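You operate a simulated robot arm through the tools that you are given. There is no shell and no other tool.

Carry out the task below with a simulated robot arm. There is one attempt and no reset: what you move stays moved.

TASK
Fill a tall cup with water as the rinse order card says.
Fine: swing the spout over it, open the tank valve, fill to the line named, close the valve; the cup stays where it stands. Where these are worked on the way, their far stop is far enough and under half their travel is too little: tank valve.

Only the result counts: the job must be done as asked and must still hold three seconds after the hand-in. Knocking over, shifting, dropping, spilling or breaking anything else fails it.

THE ROBOT
A 6-joint arm with a four-finger gripper, fixed in place. Base frame: the origin is at the foot of the arm, x ahead of it, y to its left, z up. Units: mm, degrees, N and s.
Its first joint turns from -166.0 to 166.0 degrees. Payload 3.67 kg.
Tool frame: the origin (TCP) lies between the finger pads and is the grasp point; the fingertips stand 28 mm ahead of it; z points along the fingers, y is the line along which they close. The gripper opens to 112 mm. The gripper's body begins 73 mm behind the TCP.
Orientation is that of the tool frame in the base frame, as [roll, pitch, yaw] about the fixed x, y, z axes, in that order (R = Rz(yaw) Ry(pitch) Rx(roll)). With the fingers straight down and closing along the base's y, the tool's x points along the base's -x, its y along +y and its z along -z.

THE INTERFACE
- The arm moves only by the tool nudge_tool. Its argument "steps" is a list of rows, each a list of 6 numbers: the shift along the base's x, y, z in mm, then the turn, a rotation vector about the base's x, y, z in degrees. In form: [[dx, dy, dz, wx, wy, wz], ...]. A call has 1 to 20 rows; each row shifts and turns the commanded pose from where the row before left it. "claw" is the opening, from 0 (shut) to 1 (fully open), set as the call begins (left out, the last holds). A row lasts 0.2 s, in which the tool goes at most 50 mm and 8.6 degrees; a call with a longer step from one row to the next is refused whole, and so is a gripper value outside its range. A pose out of reach is approached as far as the arm can. The call stops where the force on the tool passes 90 N (or 10 N more than at its start, if that is more) or the arm is blocked; 0.2 s more then pass. The fingers move at their own pace and stop on an object; they squeeze with about 29 N. The grip force told is the motor's: it shows also when the fingers shut on nothing. Time passes only in rows, and 0.2 s behind the last, so rows that do not move let the fingers close. The reply holds the time, the measured pose of the TCP, the force on the tool along the base axes, the opening and the grip force, in the units named above and with some noise, with the torque about the TCP (base axes, N m) and any sound that the robot's microphone picked up.
- Cameras (640 x 400 px; columns grow to the right, rows downward): "scene" is fixed at [219.8, 500.5, 1640]; the picture's right is [0.04, -1.00, 0.00], its down [-0.89, -0.03, -0.46] and it looks along [0.46, 0.02, -0.89] (base axes); focal length 312 px, centre (320, 200). "wrist" rides on the gripper at [60, -18, -104] in the tool frame; the picture's right is [0.29, 0.96, 0.00], its down [-0.80, 0.24, -0.55] and it looks along [-0.53, 0.16, 0.83] (tool axes); focal length 234 px, centre (320, 200). There is no depth. A picture from a camera that has moved, and an enlarged one, comes with that camera's place and axes in the base frame and with its lens.
- snapshot(camera): a new picture of that camera. It takes no simulated time.
- close_up(camera, box): a new picture of the part [left, top, right, bottom] of that camera's present view, enlarged. It takes no simulated time.
- close_job(): hands the job in; it is judged then, once.

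Nothing tells you positions but the pictures and the camera data. Unless the task says otherwise, let go and move clear before handing in.

The tools are called after "Emit:" as name(argument=value, ...) on one line, values as JSON. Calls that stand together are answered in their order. nudge_tool: Moves the arm, as the interface text tells. Its arguments: {"type":"object","properties":{"steps":{"type":"array"},"claw":{"type":"number"}},"required":["steps"]} The other tools are called the same way: snapshot (camera) takes a picture; close_up (camera, box) takes an enlarged picture of a part of a camera's view; close_job () hands the job in.

At the start:

```text
t: 0.0
tool_pos: [483.0, 361.4, 1270.8]
orientation: [-179.9, 0.1, -179.8]
ft_force: [1.0, -0.7, -0.2]
wrist_torque: [-0.02, 0.02, -0.01]
grip_width: 112.1
grasp_force: 0.1
```

scene: 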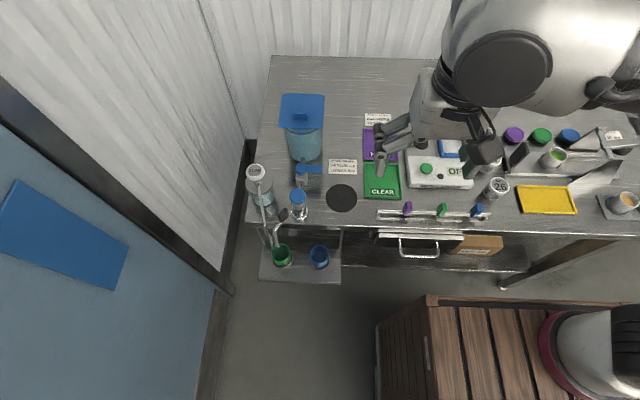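
wrist: 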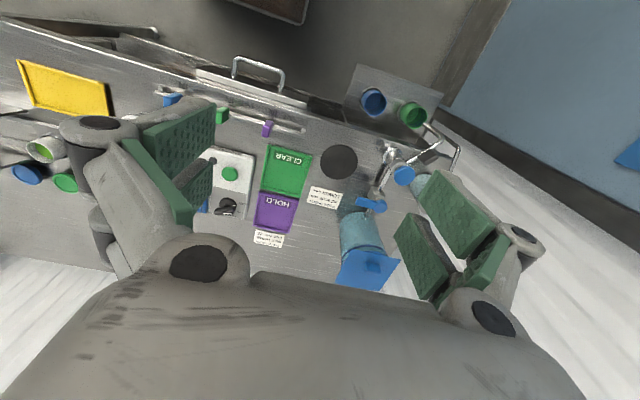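

I see a workbench with a blue-lidded tank, a valve, a spout, and two cups on a lower shelf. I'll take close-ups to read the cards and understand the parts.

Emit:
close_up(camera="scene", box=[240, 80, 400, 180])

Emit:
close_up(camera="scene", box=[230, 150, 390, 290])

Emit:
close_up(camera="scene", box=[325, 150, 365, 180])

Emit:
close_up(camera="scene", box=[355, 105, 405, 135])

Emit:
close_up(camera="wrist", box=[320, 60, 480, 300])

```text
4.00 times, centred on (320, 130) of scene
camera zoom: at [219.8, 500.5, 1640.0], right [0.04, -1.0, 0.0], down [-0.89, -0.03, -0.46], along [0.46, 0.02, -0.89], focal length 1249 px, centre (320, 480)
```

zoom: 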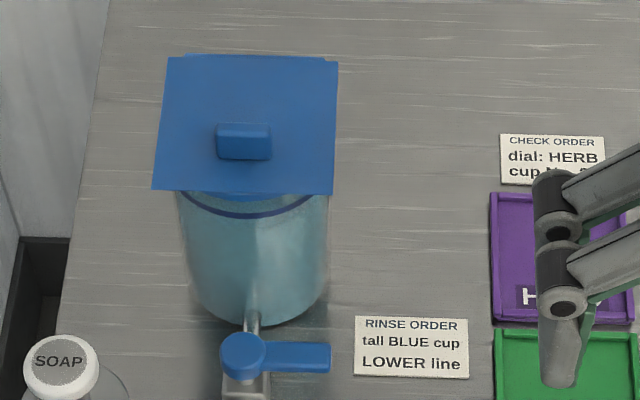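

```text
2.86 times, centred on (310, 220) of scene
camera zoom: at [219.8, 500.5, 1640.0], right [0.04, -1.0, 0.0], down [-0.89, -0.03, -0.46], along [0.46, 0.02, -0.89], focal length 892 px, centre (349, 143)
```

zoom: 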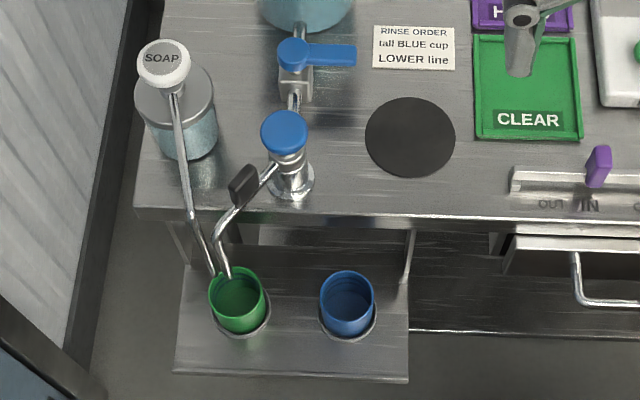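

```text
13.33 times, centred on (345, 165) of scene
camera zoom: at [219.8, 500.5, 1640.0], right [0.04, -1.0, 0.0], down [-0.89, -0.03, -0.46], along [0.46, 0.02, -0.89], focal length 4164 px, centre (-13, 667)
```

zoom: 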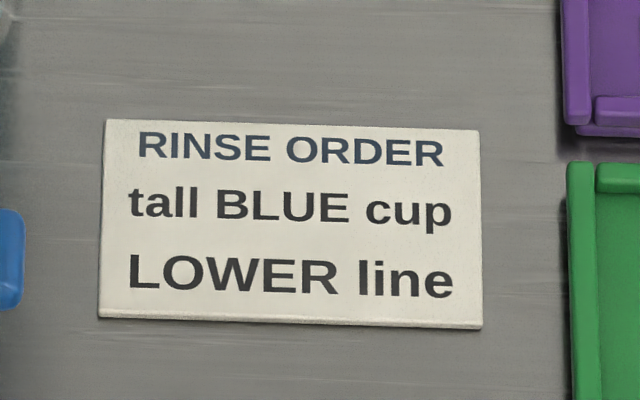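

```text
12.80 times, centred on (380, 120) of scene
camera zoom: at [219.8, 500.5, 1640.0], right [0.04, -1.0, 0.0], down [-0.89, -0.03, -0.46], along [0.46, 0.02, -0.89], focal length 3998 px, centre (-448, 1224)
```

zoom: 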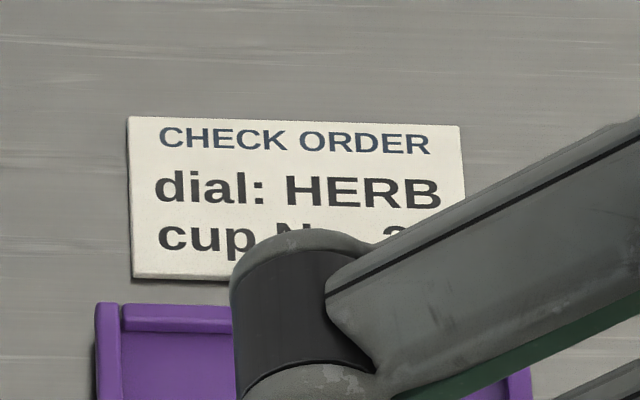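

```text
1.67 times, centred on (400, 180) of wrist
camera zoom: at [422.6, 344.2, 1374.0], right [-0.29, 0.96, 0.0], down [0.8, 0.24, 0.55], along [0.53, 0.16, -0.83], focal length 390 px, centre (187, 233)
```

zoom: 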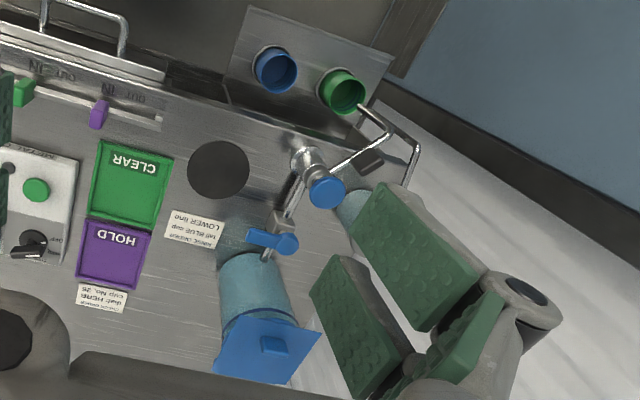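

The rinse card says the tall BLUE cup, LOWER line. The spout now points at the green cup. By triangulation the spout post is near (588, 574), the tank lever near (694, 574, z≈911), the blue cup near (500, 518) and the green cup near (500, 630). I'll bring the wrist camera closer to inspect them.

Emit:
nudge_tool(steps=[[-20, 34, -30, 0, 0, 0], [-20, 34, -30, 0, 0, 0], [-20, 34, -30, 0, 0, 0], [-20, 34, -30, 0, 0, 0], [-23, 33, -31, 0, 0, 0], [0, 0, 0, 0, 0, 0]], claw=1)

Emit:
snapshot(camera="wrist")

Emit:
snapshot(camera="scene")

```text
refused: row 5 steps farther than a row can; nothing moved
```

```text
taken
camera wrist: at [422.6, 344.2, 1374.0], right [-0.29, 0.96, 0.0], down [0.8, 0.24, 0.55], along [0.53, 0.16, -0.83], focal length 234 px, centre (320, 200)
```

wrist: 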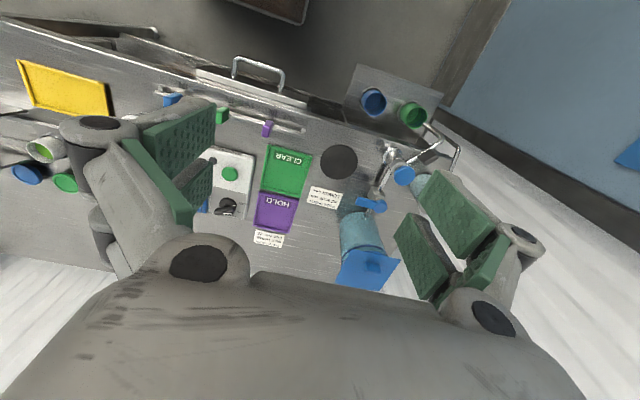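

```text
taken
```

scene: 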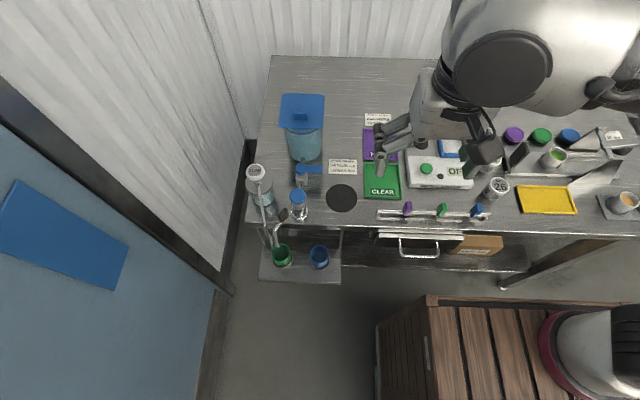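

The steps were slightly too long and nothing moved, so I'll repeat the move with shorter steps toward about (380, 530, 1120).

Emit:
nudge_tool(steps=[[-17, 28, -25, 0, 0, 0], [-17, 28, -25, 0, 0, 0], [-17, 28, -25, 0, 0, 0], [-17, 28, -25, 0, 0, 0], [-17, 28, -25, 0, 0, 0], [-18, 28, -25, 0, 0, 0], [0, 0, 0, 0, 0, 0]], claw=1)

Emit:
snapshot(camera="wrist")

Emit:
snapshot(camera="scene")

```text
t: 1.6
tool_pos: [377.9, 528.0, 1120.7]
orientation: [-179.9, 0.0, -179.8]
ft_force: [-0.1, -0.2, -0.1]
wrist_torque: [-0.02, 0.02, 0.01]
grip_width: 112.1
grasp_force: 0.0
```

```text
taken
camera wrist: at [318.2, 509.6, 1224.1], right [-0.29, 0.96, 0.0], down [0.8, 0.24, 0.55], along [0.53, 0.16, -0.83], focal length 234 px, centre (320, 200)
```

wrist: 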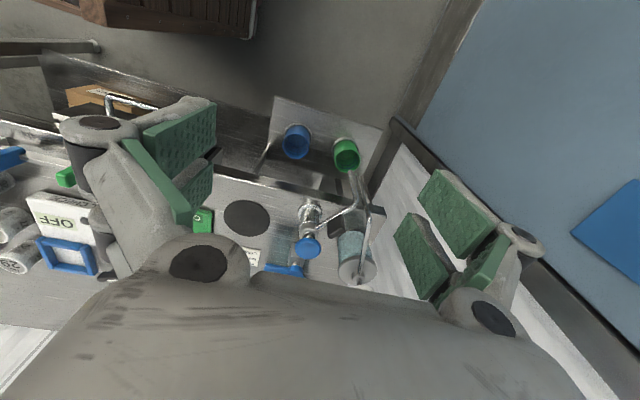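

```text
taken
```

scene: 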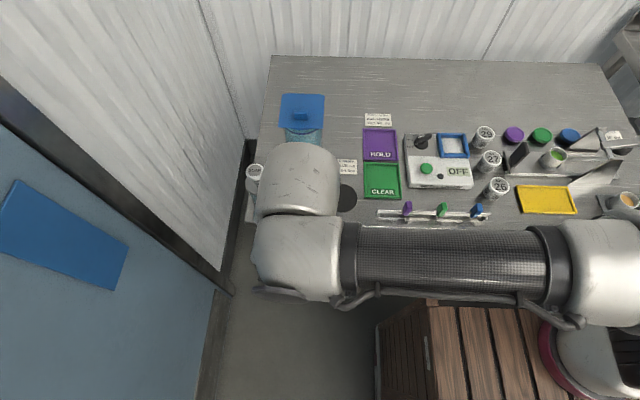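

Emit:
close_up(camera="wrist", box=[230, 110, 410, 290])

Emit:
close_up(camera="wrist", box=[270, 110, 380, 180])

Emit:
close_up(camera="wrist", box=[260, 180, 400, 290])

```text
2.22 times, centred on (320, 200) of wrist
camera zoom: at [318.2, 509.6, 1224.1], right [-0.29, 0.96, 0.0], down [0.8, 0.24, 0.55], along [0.53, 0.16, -0.83], focal length 520 px, centre (320, 200)
```

zoom: 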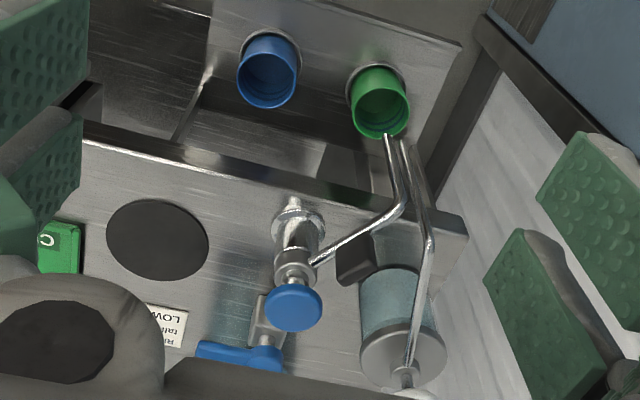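

```text
5.71 times, centred on (325, 145) of wrist
camera zoom: at [318.2, 509.6, 1224.1], right [-0.29, 0.96, 0.0], down [0.8, 0.24, 0.55], along [0.53, 0.16, -0.83], focal length 1338 px, centre (291, 514)
```

zoom: 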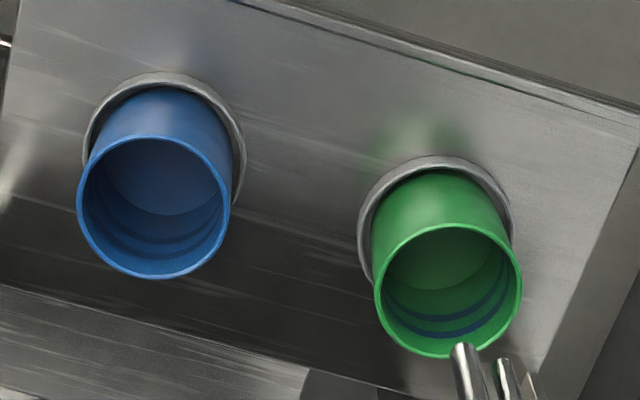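

```text
3.64 times, centred on (330, 235) of wrist
camera zoom: at [318.2, 509.6, 1224.1], right [-0.29, 0.96, 0.0], down [0.8, 0.24, 0.55], along [0.53, 0.16, -0.83], focal length 852 px, centre (284, 73)
```

zoom: 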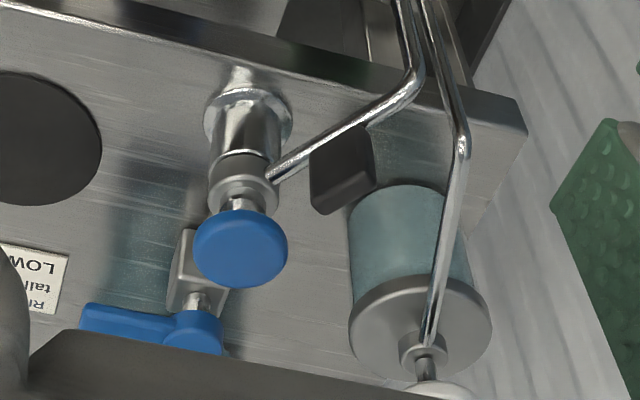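

The lines inside both cups are visible, and the black tab on the spout arm sits near (533, 600, 950). I'll move the wrist camera toward the valve and spout to see how they are built.

Emit:
nudge_tool(steps=[[37, 3, -13, 0, 0, 0], [37, 3, -13, 0, 0, 0], [37, 3, -13, 0, 0, 0], [37, 3, -13, 0, 0, 0], [37, 3, -13, 0, 0, 0], [0, 0, 0, 0, 0, 0]], claw=1)

Emit:
snapshot(camera="wrist")

Emit:
close_up(camera="wrist", box=[220, 100, 420, 260])

Emit:
snapshot(camera="scene")

```text
t: 3.0
tool_pos: [564.8, 544.2, 1058.4]
orientation: [-180.0, 0.0, -179.9]
ft_force: [0.1, 1.0, 0.7]
wrist_torque: [-0.01, 0.03, 0.01]
grip_width: 112.1
grasp_force: 0.0
```

```text
taken
camera wrist: at [505.2, 526.2, 1161.3], right [-0.29, 0.96, 0.0], down [0.8, 0.24, 0.55], along [0.53, 0.16, -0.83], focal length 234 px, centre (320, 200)
```

wrist: 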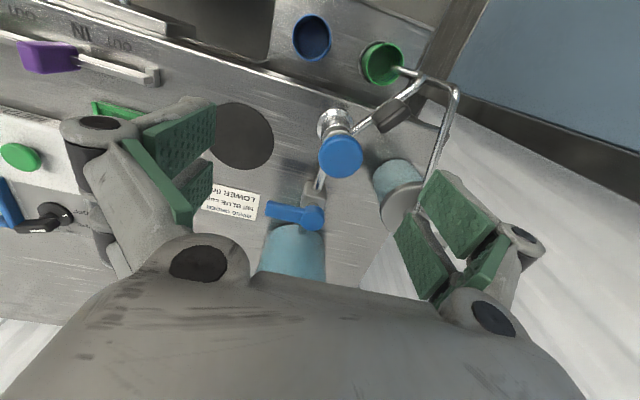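

```text
2.50 times, centred on (320, 180) of wrist
camera zoom: at [505.2, 526.2, 1161.3], right [-0.29, 0.96, 0.0], down [0.8, 0.24, 0.55], along [0.53, 0.16, -0.83], focal length 585 px, centre (320, 250)
```

zoom: 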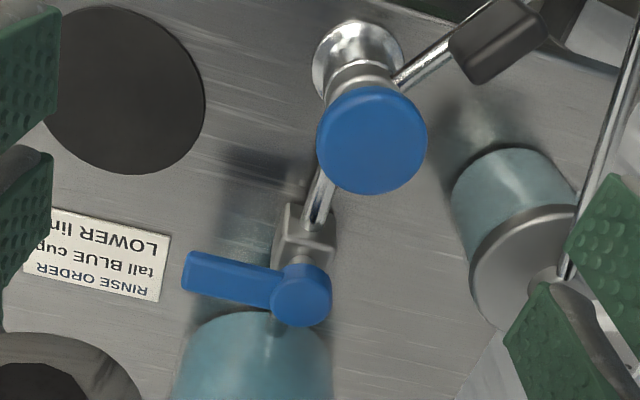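

```text
taken
```

scene: 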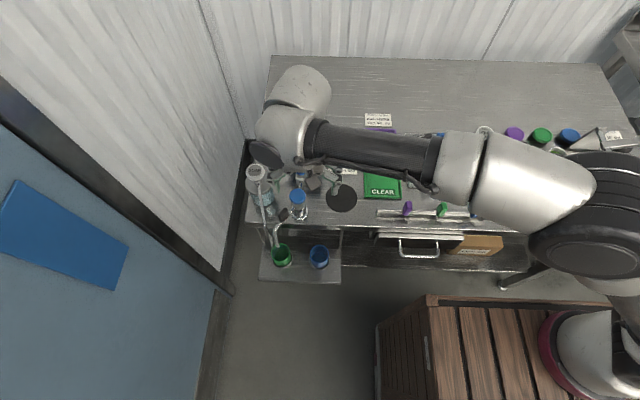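

The lever points along -y at about (692, 572, 917), and the scene camera can still see both cups past the arm. I'll look more closely at the tab and cups.

Emit:
close_up(camera="scene", box=[260, 180, 340, 280])

Emit:
close_up(camera="scene", box=[300, 235, 340, 275])

Emit:
close_up(camera="wrist", box=[300, 30, 460, 150])

Emit:
close_up(camera="wrist", box=[280, 10, 420, 90])

```text
4.00 times, centred on (300, 230) of scene
camera zoom: at [219.8, 500.5, 1640.0], right [0.04, -1.0, 0.0], down [-0.89, -0.03, -0.46], along [0.46, 0.02, -0.89], focal length 1249 px, centre (400, 80)
```

zoom: 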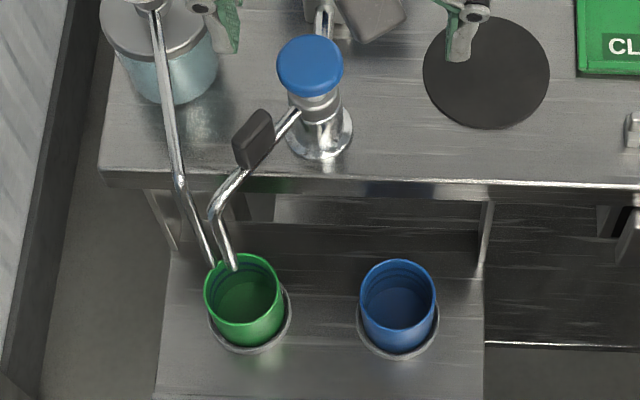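

```text
10.00 times, centred on (320, 255) of scene
camera zoom: at [219.8, 500.5, 1640.0], right [0.04, -1.0, 0.0], down [-0.89, -0.03, -0.46], along [0.46, 0.02, -0.89], focal length 3123 px, centre (320, -350)
```

zoom: 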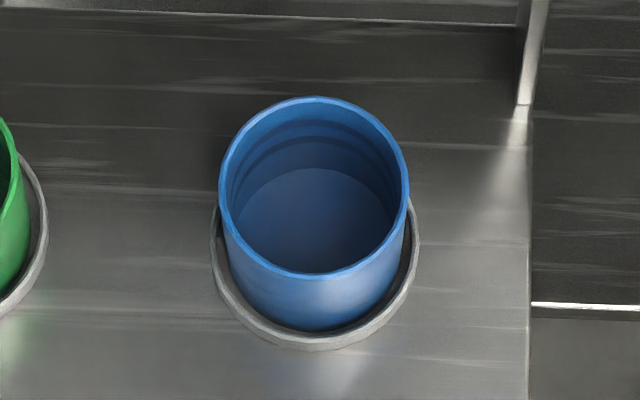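

```text
3.33 times, centred on (380, 90) of wrist
camera zoom: at [505.2, 526.2, 1161.3], right [-0.29, 0.96, 0.0], down [0.8, 0.24, 0.55], along [0.53, 0.16, -0.83], focal length 781 px, centre (120, 567)
```

zoom: 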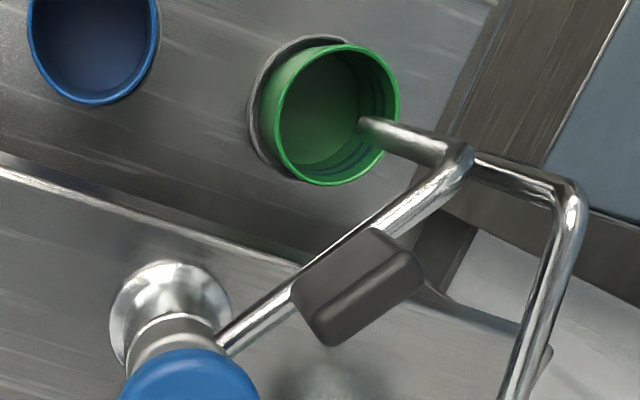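

```text
4.57 times, centred on (350, 50) of wrist
camera zoom: at [505.2, 526.2, 1161.3], right [-0.29, 0.96, 0.0], down [0.8, 0.24, 0.55], along [0.53, 0.16, -0.83], focal length 1070 px, centre (183, 886)
```

zoom: 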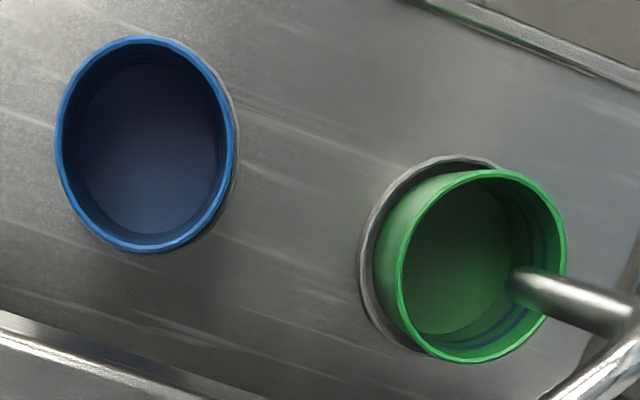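

Emit:
close_up(camera="wrist", box=[360, 90, 420, 140])

Emit:
close_up(camera="scene", box=[270, 190, 310, 230])

Emit:
close_up(camera="scene", box=[308, 243, 332, 263])

```text
8.00 times, centred on (390, 115) of wrist
camera zoom: at [505.2, 526.2, 1161.3], right [-0.29, 0.96, 0.0], down [0.8, 0.24, 0.55], along [0.53, 0.16, -0.83], focal length 1873 px, centre (-240, 880)
```

zoom: 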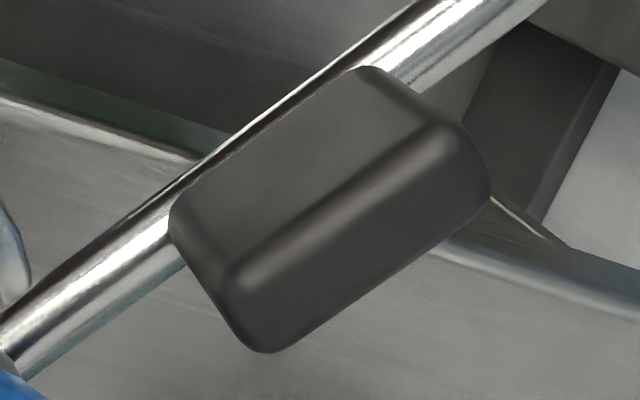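

```text
10.00 times, centred on (290, 210) of scene
camera zoom: at [219.8, 500.5, 1640.0], right [0.04, -1.0, 0.0], down [-0.89, -0.03, -0.46], along [0.46, 0.02, -0.89], focal length 3123 px, centre (620, 100)
```

zoom: 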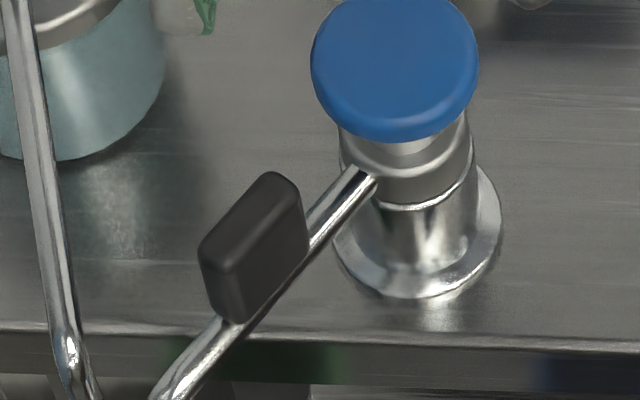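

```text
16.00 times, centred on (320, 253) of scene
camera zoom: at [219.8, 500.5, 1640.0], right [0.04, -1.0, 0.0], down [-0.89, -0.03, -0.46], along [0.46, 0.02, -0.89], focal length 4997 px, centre (320, -648)
```

zoom: 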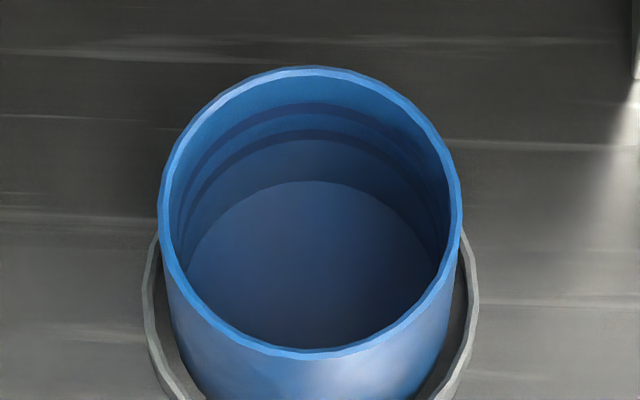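

The tab on the spout arm measures about 28 × 12 × 35 mm with its top at (539, 604, 953), and it points 147.5° from the post at (588, 572.5). The blue cup is at about (500, 516), so the spout must swing about +65°. I'll align the gripper above the tab.

Emit:
nudge_tool(steps=[[-6.5, 15, 0, 0, 0, -8.1], [-6.5, 15, 0, 0, 0, -8.1], [-6.5, 15, 0, 0, 0, -8.1], [-6.3, 14.8, 0, 0, 0, -8.2], [0, 0, 0, 0, 0, 0]], claw=0.42)

Emit:
snapshot(camera="wrist")

Emit:
snapshot(camera="scene")

```text
t: 4.2
tool_pos: [540.5, 604.6, 1055.1]
orientation: [179.9, -0.1, 147.6]
ft_force: [-0.6, -0.1, 0.4]
wrist_torque: [-0.01, 0.02, -0.03]
grip_width: 46.8
grasp_force: 0.1
```

```text
taken
camera wrist: at [478.9, 621.7, 1159.1], right [0.27, 0.96, 0.0], down [0.8, -0.23, 0.55], along [0.53, -0.15, -0.83], focal length 234 px, centre (320, 200)
```

wrist: 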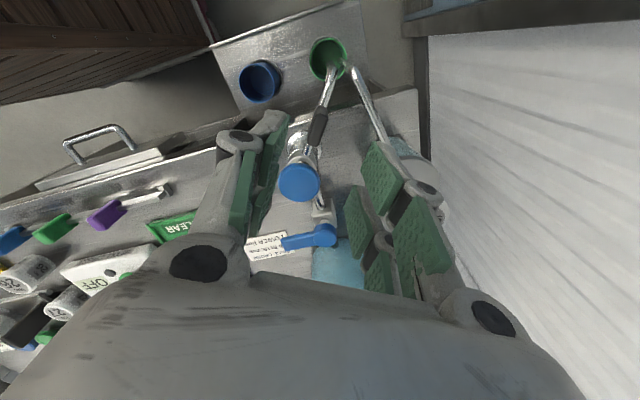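

```text
taken
```

scene: 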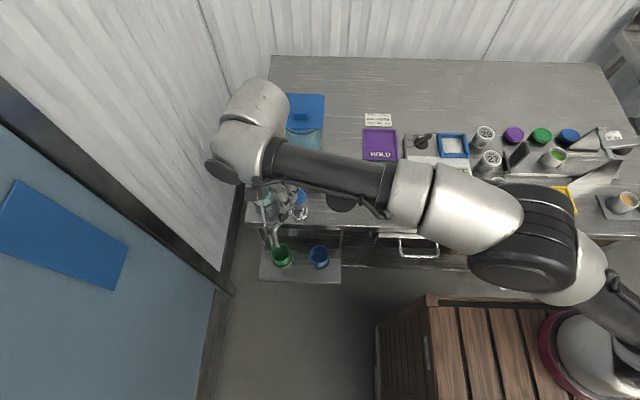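

The gripper lines up over the tab, and the soap tube clears the right finger by about 15 mm. I'll narrow the opening a little and descend to straddle the tab.

Emit:
nudge_tool(steps=[[-0.5, 0, 0, 0, 0, 0], [0, 0, -25, 0, 0, 0], [0, 0, -25, 0, 0, 0], [0, 0, -20, 0, 0, 0], [0, 0, 0, 0, 0, 0]], claw=0.36)

Emit:
snapshot(camera="wrist")

Emit:
close_up(camera="wrist", box=[250, 60, 410, 220])

Emit:
close_up(camera="scene", box=[240, 150, 340, 280])

```text
t: 5.4
tool_pos: [539.0, 603.8, 984.9]
orientation: [180.0, 0.0, 147.6]
ft_force: [-0.5, -0.3, 0.7]
wrist_torque: [-0.02, 0.0, 0.01]
grip_width: 40.5
grasp_force: 0.0
```

```text
taken
camera wrist: at [478.5, 621.4, 1089.1], right [0.27, 0.96, 0.0], down [0.8, -0.23, 0.55], along [0.53, -0.15, -0.83], focal length 234 px, centre (320, 200)
```

wrist: 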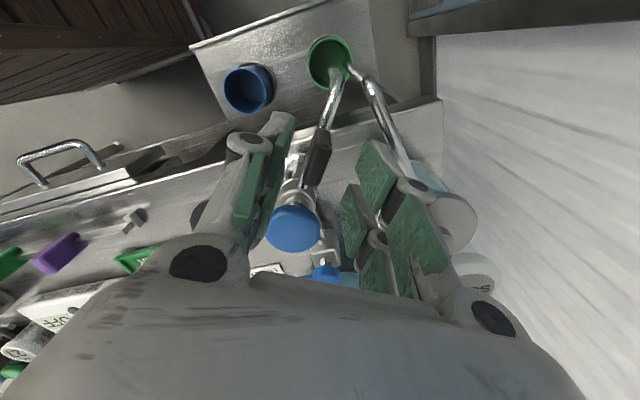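

```text
2.50 times, centred on (330, 140) of wrist
camera zoom: at [478.5, 621.4, 1089.1], right [0.27, 0.96, 0.0], down [0.8, -0.23, 0.55], along [0.53, -0.15, -0.83], focal length 585 px, centre (295, 350)
```

zoom: 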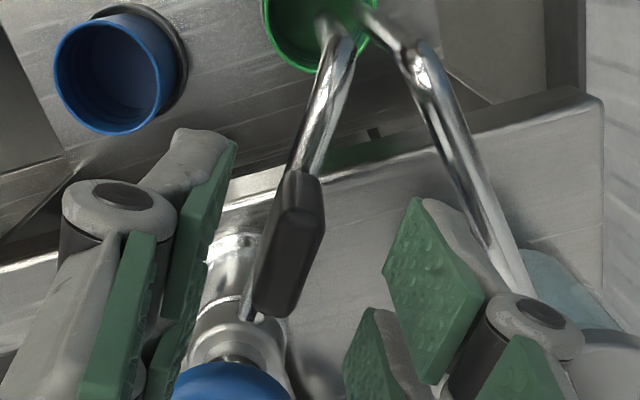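

```text
3.08 times, centred on (290, 215) of scene
camera zoom: at [219.8, 500.5, 1640.0], right [0.04, -1.0, 0.0], down [-0.89, -0.03, -0.46], along [0.46, 0.02, -0.89], focal length 961 px, centre (412, 154)
```

zoom: 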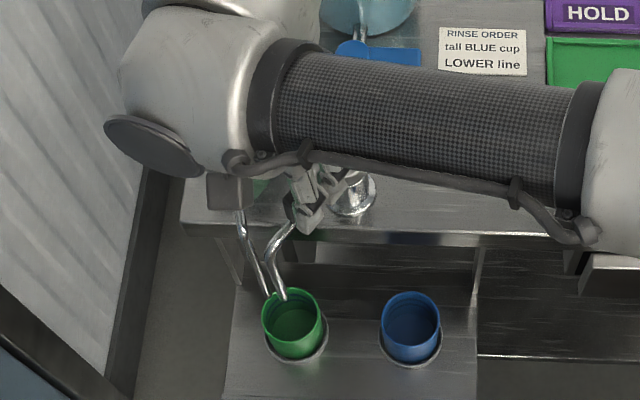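

The tab sits between the pads. The fingers look wider than the stated 20 mm, so I'll narrow the opening to stay clear of the soap tube and go down in small steps.

Emit:
nudge_tool(steps=[[0, 0, 0, 0, 0, 0], [0, 0, -8, 0, 0, 0], [0, 0, 0, 0, 0, 0]], claw=0.27)

Emit:
close_up(camera="wrist", box=[240, 60, 420, 240])

Emit:
close_up(camera="scene", box=[255, 185, 315, 235])

```text
t: 6.2
tool_pos: [539.3, 605.7, 976.8]
orientation: [-180.0, 0.1, 147.7]
ft_force: [-0.4, -0.6, 0.2]
wrist_torque: [-0.01, -0.03, 0.0]
grip_width: 30.3
grasp_force: 0.0
```

```text
2.22 times, centred on (330, 150) of wrist
camera zoom: at [478.6, 622.5, 1081.1], right [0.27, 0.96, 0.0], down [0.8, -0.23, 0.55], along [0.53, -0.15, -0.83], focal length 520 px, centre (298, 311)
```

zoom: 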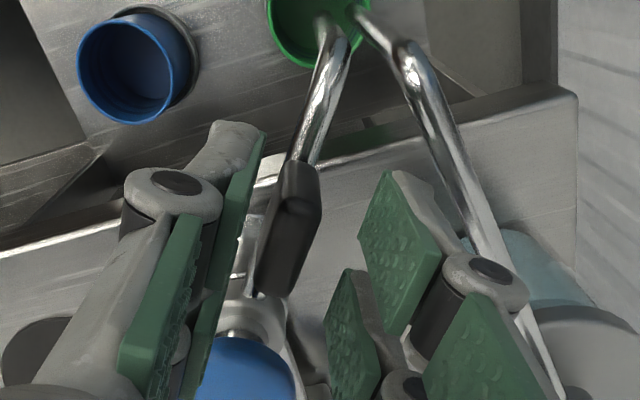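

```text
8.00 times, centred on (285, 210) of scene
camera zoom: at [219.8, 500.5, 1640.0], right [0.04, -1.0, 0.0], down [-0.89, -0.03, -0.46], along [0.46, 0.02, -0.89], focal length 2498 px, centre (600, 120)
```

zoom: 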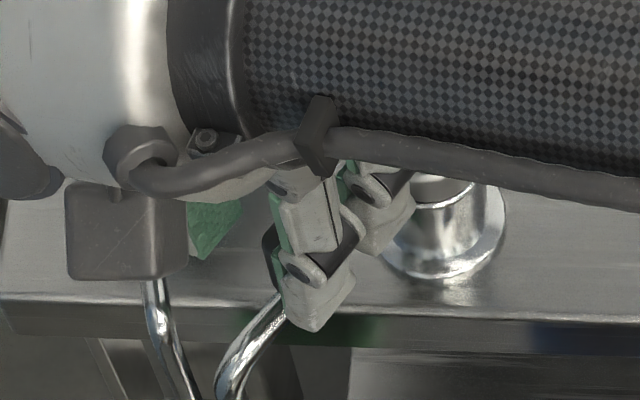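

The fingertips are level with the tab top, and the tab is about 2 mm off-centre toward the left finger. I'll correct that and go down to straddle it.

Emit:
nudge_tool(steps=[[-1, -1.6, 0, 0, 0, 0], [0, 0, -8, 0, 0, 0], [0, 0, -8, 0, 0, 0], [0, 0, -6, 0, 0, 0], [0, 0, 0, 0, 0, 0]], claw=0.27)

Emit:
close_up(camera="wrist", box=[240, 60, 420, 240])

Emit:
close_up(camera="scene", box=[255, 185, 315, 235])

```text
t: 7.4
tool_pos: [537.1, 604.1, 955.4]
orientation: [179.9, 0.0, 147.7]
ft_force: [-0.3, -0.7, -0.7]
wrist_torque: [-0.01, 0.0, -0.01]
grip_width: 30.5
grasp_force: 0.1
```

```text
2.22 times, centred on (330, 150) of wrist
camera zoom: at [477.4, 621.2, 1059.2], right [0.27, 0.96, 0.0], down [0.8, -0.23, 0.55], along [0.53, -0.15, -0.83], focal length 520 px, centre (298, 311)
```

zoom: 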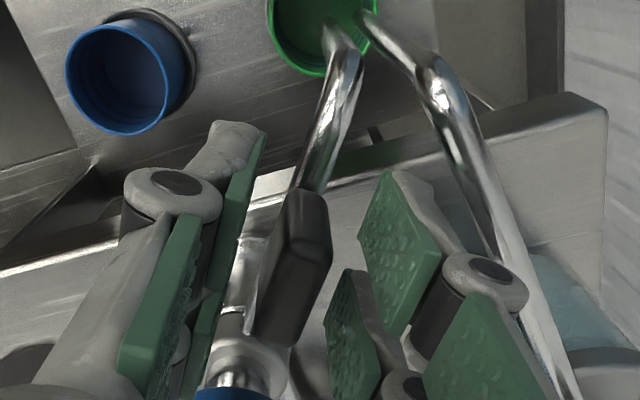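

```text
8.00 times, centred on (285, 210) of scene
camera zoom: at [219.8, 500.5, 1640.0], right [0.04, -1.0, 0.0], down [-0.89, -0.03, -0.46], along [0.46, 0.02, -0.89], focal length 2498 px, centre (600, 120)
```

zoom: 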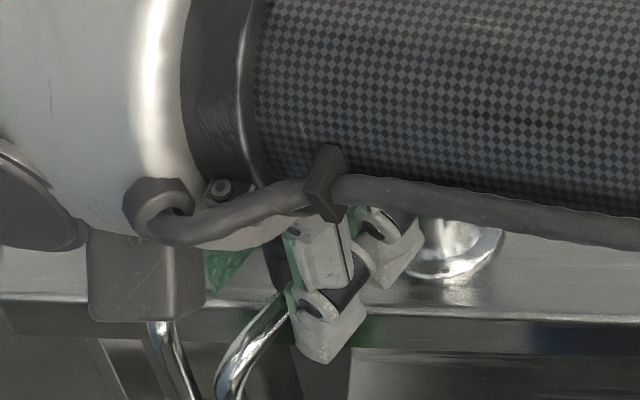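

The tab is between the fingers with no contact force, so I'll close on it.

Emit:
nudge_tool(steps=[[0, 0, 0, 0, 0, 0], [0, 0, 0, 0, 0, 0]], claw=0.05)

Emit:
close_up(camera="wrist", box=[240, 60, 420, 240])

Emit:
snapshot(camera="scene")

```text
t: 8.0
tool_pos: [537.0, 602.8, 955.3]
orientation: [-179.8, 0.0, 147.6]
ft_force: [-13.3, -22.3, 1.3]
wrist_torque: [-0.49, 0.46, -1.45]
grip_width: 12.0
grasp_force: 44.9
```

```text
2.22 times, centred on (330, 150) of wrist
camera zoom: at [476.4, 619.7, 1059.1], right [0.27, 0.96, 0.0], down [0.8, -0.22, 0.55], along [0.53, -0.15, -0.83], focal length 520 px, centre (298, 311)
```

zoom: 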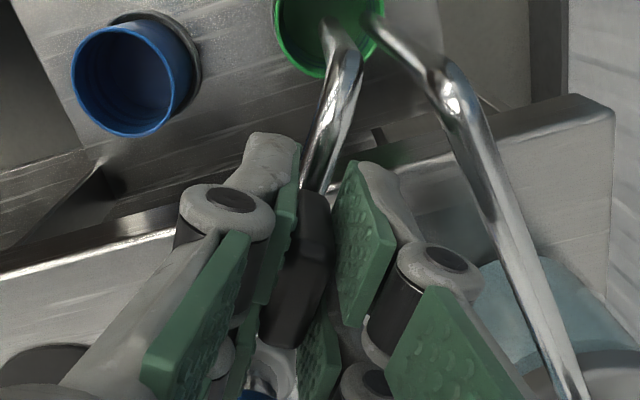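

```text
taken
```

scene: 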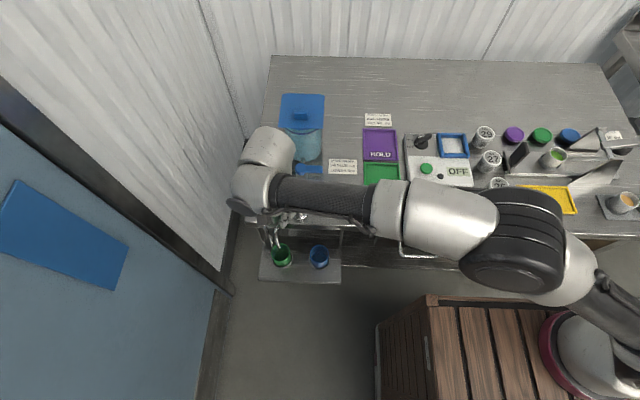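

The grip on the 12 mm tab is firm. I'll start swinging the spout along an arc about the post, beginning with a short stretch to check the forces.

Emit:
nudge_tool(steps=[[-3.73, -7.43, 0, 0, 0, 8], [-2.67, -7.88, 0, 0, 0, 8], [0, 0, 0, 0, 0, 0]], claw=0.05)

Emit:
close_up(camera="scene", box=[240, 180, 340, 280])

Emit:
snapshot(camera="wrist")

```text
t: 8.8
tool_pos: [529.3, 588.1, 954.7]
orientation: [-180.0, 0.0, 163.4]
ft_force: [-18.9, -20.7, 6.0]
wrist_torque: [-0.57, 0.44, -1.43]
grip_width: 12.2
grasp_force: 45.0
```

```text
4.00 times, centred on (290, 230) of scene
camera zoom: at [219.8, 500.5, 1640.0], right [0.04, -1.0, 0.0], down [-0.89, -0.03, -0.46], along [0.46, 0.02, -0.89], focal length 1249 px, centre (440, 80)
```

zoom: 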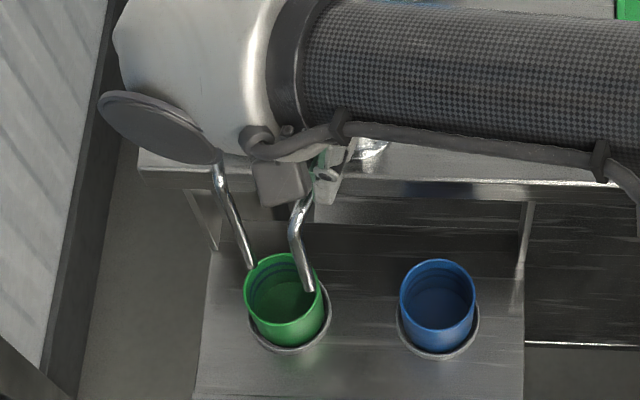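

```text
taken
camera wrist: at [467.0, 587.8, 1059.1], right [-0.01, 1.0, 0.0], down [0.83, 0.01, 0.55], along [0.55, 0.0, -0.83], focal length 234 px, centre (320, 200)
```

wrist: 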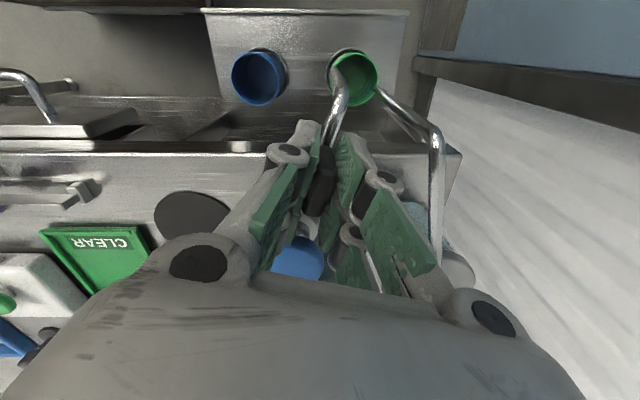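

The spout is following and the forces are steady. I'll continue the arc.

Emit:
nudge_tool(steps=[[-1.2, -8.17, 0, 0, 0, 8], [-0.1, -8.3, 0, 0, 0, 8], [1.0, -8.28, 0, 0, 0, 8], [0, 0, 0, 0, 0, 0]], claw=0.05)

Emit:
close_up(camera="scene", box=[240, 180, 340, 280])

Emit:
snapshot(camera="wrist")

```text
t: 9.8
tool_pos: [528.9, 563.3, 954.8]
orientation: [-179.9, -0.1, -172.3]
ft_force: [-34.6, -20.3, -4.7]
wrist_torque: [-0.46, 0.88, -0.87]
grip_width: 12.2
grasp_force: 45.2
```

```text
4.00 times, centred on (290, 230) of scene
camera zoom: at [219.8, 500.5, 1640.0], right [0.04, -1.0, 0.0], down [-0.89, -0.03, -0.46], along [0.46, 0.02, -0.89], focal length 1249 px, centre (440, 80)
```

zoom: 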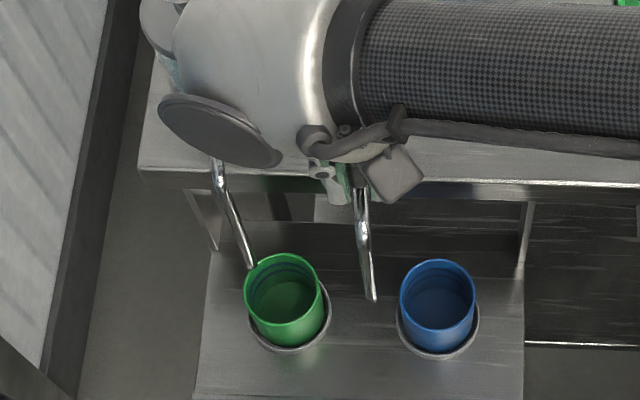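

```text
taken
camera wrist: at [471.8, 537.5, 1059.2], right [-0.41, 0.91, 0.0], down [0.76, 0.35, 0.55], along [0.5, 0.23, -0.83], focal length 234 px, centre (320, 200)
```

wrist: 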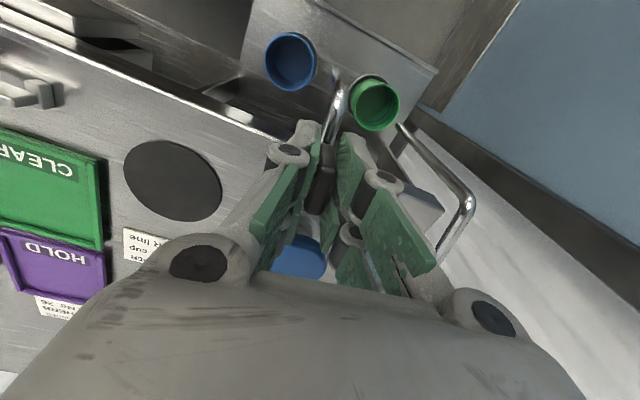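

The tip is now roughly midway between the cups, and the forces are moderate. I'll continue with a slight outward correction.

Emit:
nudge_tool(steps=[[0.8, -8.8, 0, 0, 0, 8], [2.2, -8.4, 0, 0, 0, 8], [0, 0, 0, 0, 0, 0]], claw=0.05)

Emit:
close_up(camera="scene", box=[240, 180, 340, 280])

Emit:
snapshot(camera="wrist")

```text
t: 10.6
tool_pos: [532.9, 547.2, 955.7]
orientation: [179.9, 0.0, -156.3]
ft_force: [-25.0, 4.0, -10.0]
wrist_torque: [0.25, 0.27, 0.73]
grip_width: 12.3
grasp_force: 45.0
```

```text
4.00 times, centred on (290, 230) of scene
camera zoom: at [219.8, 500.5, 1640.0], right [0.04, -1.0, 0.0], down [-0.89, -0.03, -0.46], along [0.46, 0.02, -0.89], focal length 1249 px, centre (440, 80)
```

zoom: 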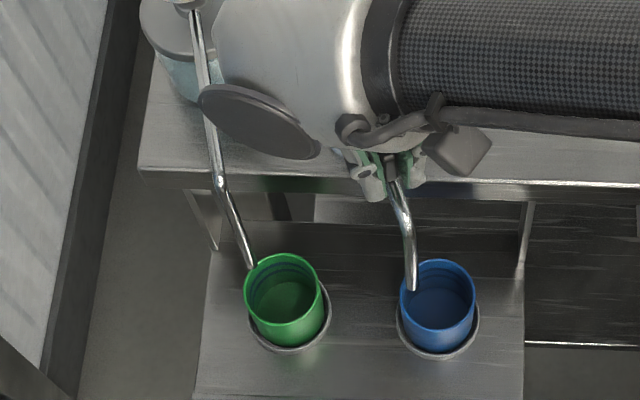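

```text
taken
camera wrist: at [485.7, 506.8, 1059.0], right [-0.65, 0.76, 0.0], down [0.63, 0.54, 0.56], along [0.42, 0.36, -0.83], focal length 234 px, centre (320, 200)
```

wrist: 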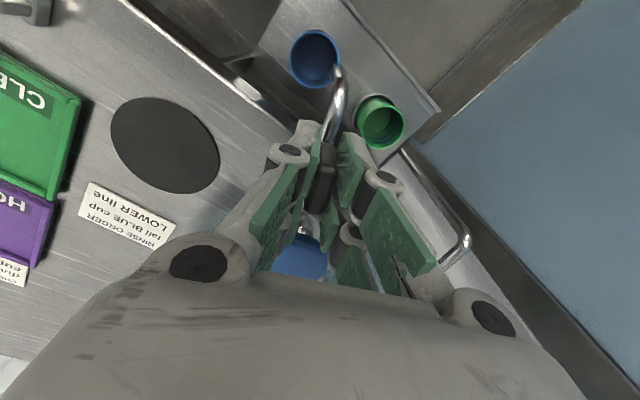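

The tip has reached the edge of the blue cup and needs about 9–10° more.

Emit:
nudge_tool(steps=[[2.0, -4.5, 0, 0, 0, 4.75], [2.6, -4.3, 0, 0, 0, 4.75], [0, 0, 0, 0, 0, 0]], claw=0.05)

Emit:
close_up(camera="scene", box=[240, 180, 340, 280])

Emit:
snapshot(camera="wrist")

```text
t: 11.4
tool_pos: [538.1, 538.6, 955.7]
orientation: [180.0, 0.2, -146.8]
ft_force: [-15.2, 20.6, -6.4]
wrist_torque: [0.82, -0.07, 1.48]
grip_width: 12.1
grasp_force: 45.1
```

```text
4.00 times, centred on (290, 230) of scene
camera zoom: at [219.8, 500.5, 1640.0], right [0.04, -1.0, 0.0], down [-0.89, -0.03, -0.46], along [0.46, 0.02, -0.89], focal length 1249 px, centre (440, 80)
```

zoom: 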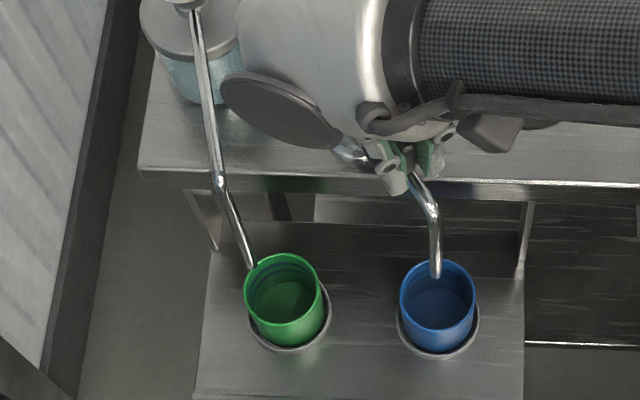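

```text
taken
camera wrist: at [497.9, 490.5, 1059.0], right [-0.77, 0.64, 0.0], down [0.54, 0.64, 0.56], along [0.36, 0.43, -0.83], focal length 234 px, centre (320, 200)
```

wrist: 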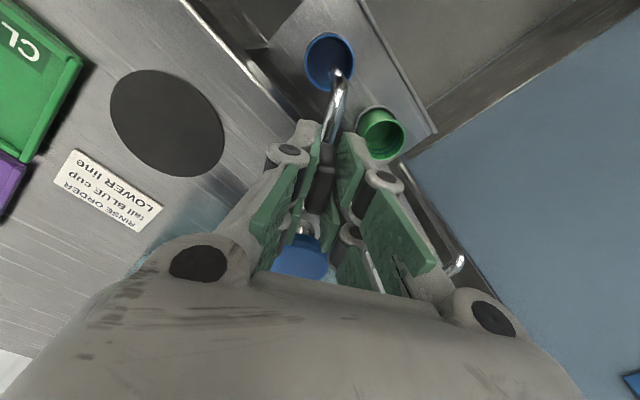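

The tip is now over the blue cup's centre to within about 2 mm. I'll release the tab, rise straight up and check again.

Emit:
nudge_tool(steps=[[0, 0, 0, 0, 0, 0], [0, 0, 0, 0, 0, 0]], claw=0.28)

Emit:
nudge_tool(steps=[[0, 0, 15, 0, 0, 0], [0, 0, 25, 0, 0, 0], [0, 0, 35, 0, 0, 0], [0, 0, 35, 0, 0, 0], [0, 0, 0, 0, 0, 0]], claw=0.28)

Emit:
close_up(camera="scene", box=[240, 180, 340, 280])

Emit:
close_up(camera="scene", box=[308, 235, 332, 265])

Emit:
snapshot(camera="wrist")

```text
t: 12.0
tool_pos: [538.9, 535.7, 954.0]
orientation: [179.9, 0.0, -147.0]
ft_force: [-0.5, -0.1, 1.1]
wrist_torque: [-0.02, -0.03, 0.05]
grip_width: 31.3
grasp_force: 0.0
```

```text
t: 13.2
tool_pos: [538.0, 538.0, 1064.2]
orientation: [-179.9, 0.0, -146.8]
ft_force: [0.8, 0.2, -0.3]
wrist_torque: [-0.01, -0.04, 0.0]
grip_width: 31.3
grasp_force: 0.1
```

```text
4.00 times, centred on (290, 230) of scene
camera zoom: at [219.8, 500.5, 1640.0], right [0.04, -1.0, 0.0], down [-0.89, -0.03, -0.46], along [0.46, 0.02, -0.89], focal length 1249 px, centre (440, 80)
```

zoom: 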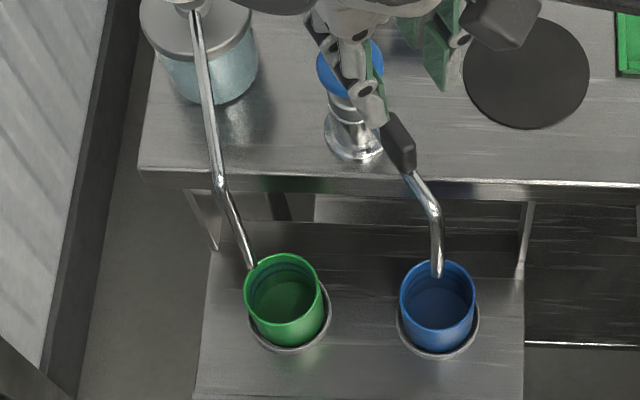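

```text
13.33 times, centred on (320, 250) of scene
camera zoom: at [219.8, 500.5, 1640.0], right [0.04, -1.0, 0.0], down [-0.89, -0.03, -0.46], along [0.46, 0.02, -0.89], focal length 4164 px, centre (320, -467)
```

zoom: 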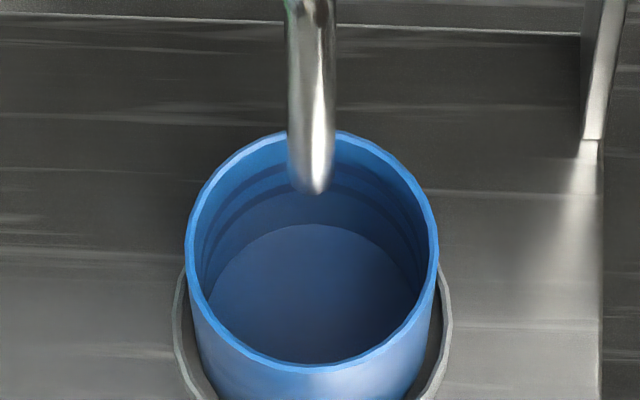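

```text
taken
camera wrist: at [497.0, 490.6, 1168.8], right [-0.76, 0.65, 0.0], down [0.54, 0.64, 0.55], along [0.36, 0.42, -0.83], focal length 234 px, centre (320, 200)
```

wrist: 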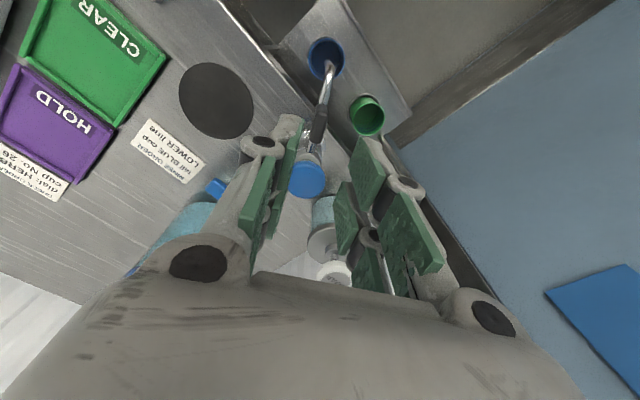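

The spout tip holds over the blue cup's centre. Next I'll turn the tool back and inspect the tank valve.

Emit:
nudge_tool(steps=[[15, 0, 0, 0, 0, -8.2], [15, 0, 0, 0, 0, -8.2], [15, 0, 0, 0, 0, -8.2], [15, 0, 0, 0, 0, -8.2], [0, 0, 0, 0, 0, 0]], claw=1)

Emit:
snapshot(camera="wrist")

Emit:
close_up(camera="wrist", box=[220, 100, 380, 260])

Emit:
snapshot(camera="scene")

```text
t: 14.4
tool_pos: [599.0, 537.0, 1064.5]
orientation: [180.0, 0.0, -179.8]
ft_force: [0.7, -0.2, -0.3]
wrist_torque: [0.0, 0.01, 0.04]
grip_width: 112.1
grasp_force: 0.0
```

```text
taken
camera wrist: at [537.9, 519.5, 1168.6], right [-0.29, 0.96, 0.0], down [0.8, 0.24, 0.55], along [0.53, 0.16, -0.83], focal length 234 px, centre (320, 200)
```

wrist: 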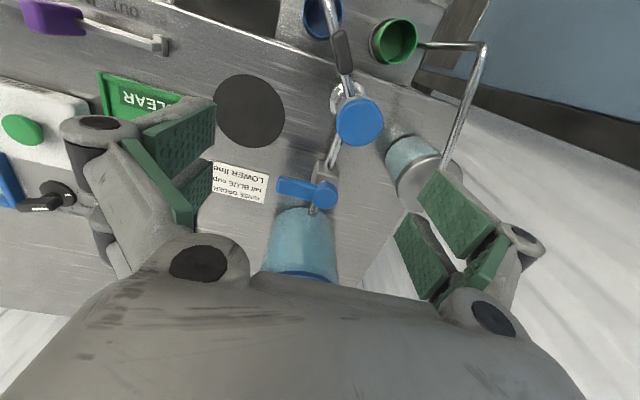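

```text
2.50 times, centred on (300, 180) of wrist
camera zoom: at [537.9, 519.5, 1168.6], right [-0.29, 0.96, 0.0], down [0.8, 0.24, 0.55], along [0.53, 0.16, -0.83], focal length 585 px, centre (370, 250)
```

zoom: 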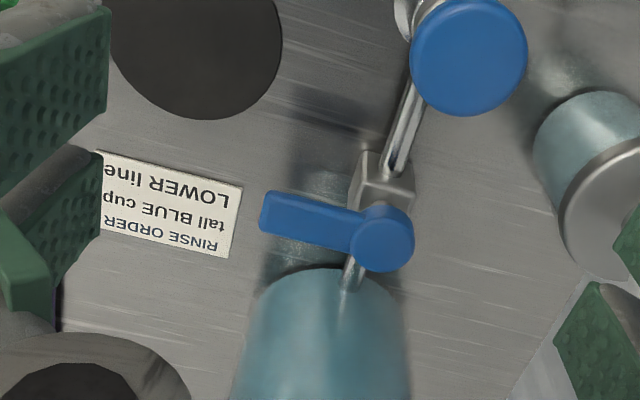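

```text
taken
```

scene: 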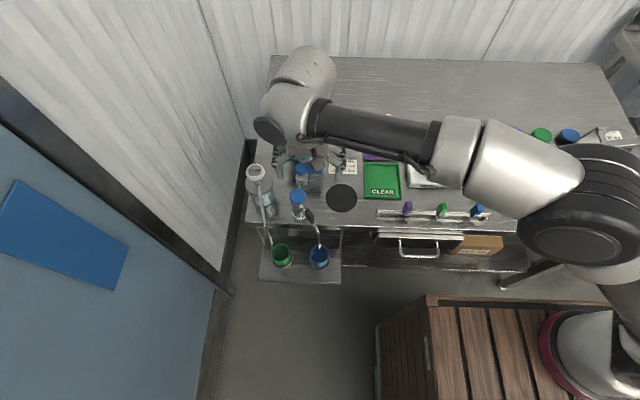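

The scene camera has a clear line to the blue cup from here. I'll zoom in on the lever to measure its thickness and heights before gripping it.

Emit:
close_up(camera="scene", box=[285, 150, 335, 190])

Emit:
close_up(camera="wrist", box=[265, 150, 355, 220])

```text
10.00 times, centred on (310, 170) of scene
camera zoom: at [219.8, 500.5, 1640.0], right [0.04, -1.0, 0.0], down [-0.89, -0.03, -0.46], along [0.46, 0.02, -0.89], focal length 3123 px, centre (420, 500)
```

zoom: 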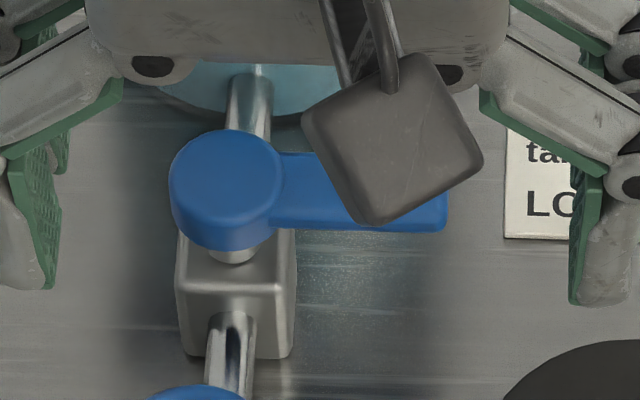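

```text
5.71 times, centred on (310, 185) of wrist
camera zoom: at [537.9, 519.5, 1168.6], right [-0.29, 0.96, 0.0], down [0.8, 0.24, 0.55], along [0.53, 0.16, -0.83], focal length 1338 px, centre (377, 286)
```

zoom: 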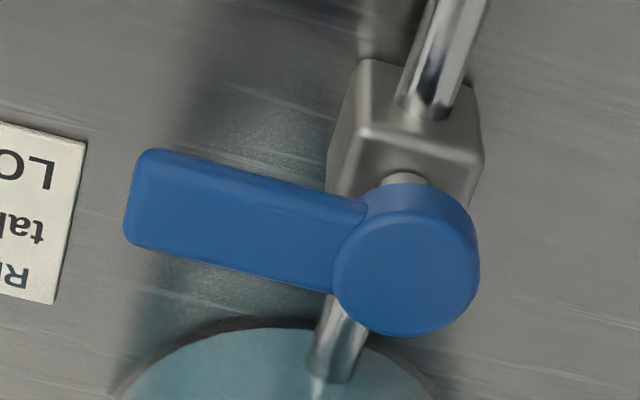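

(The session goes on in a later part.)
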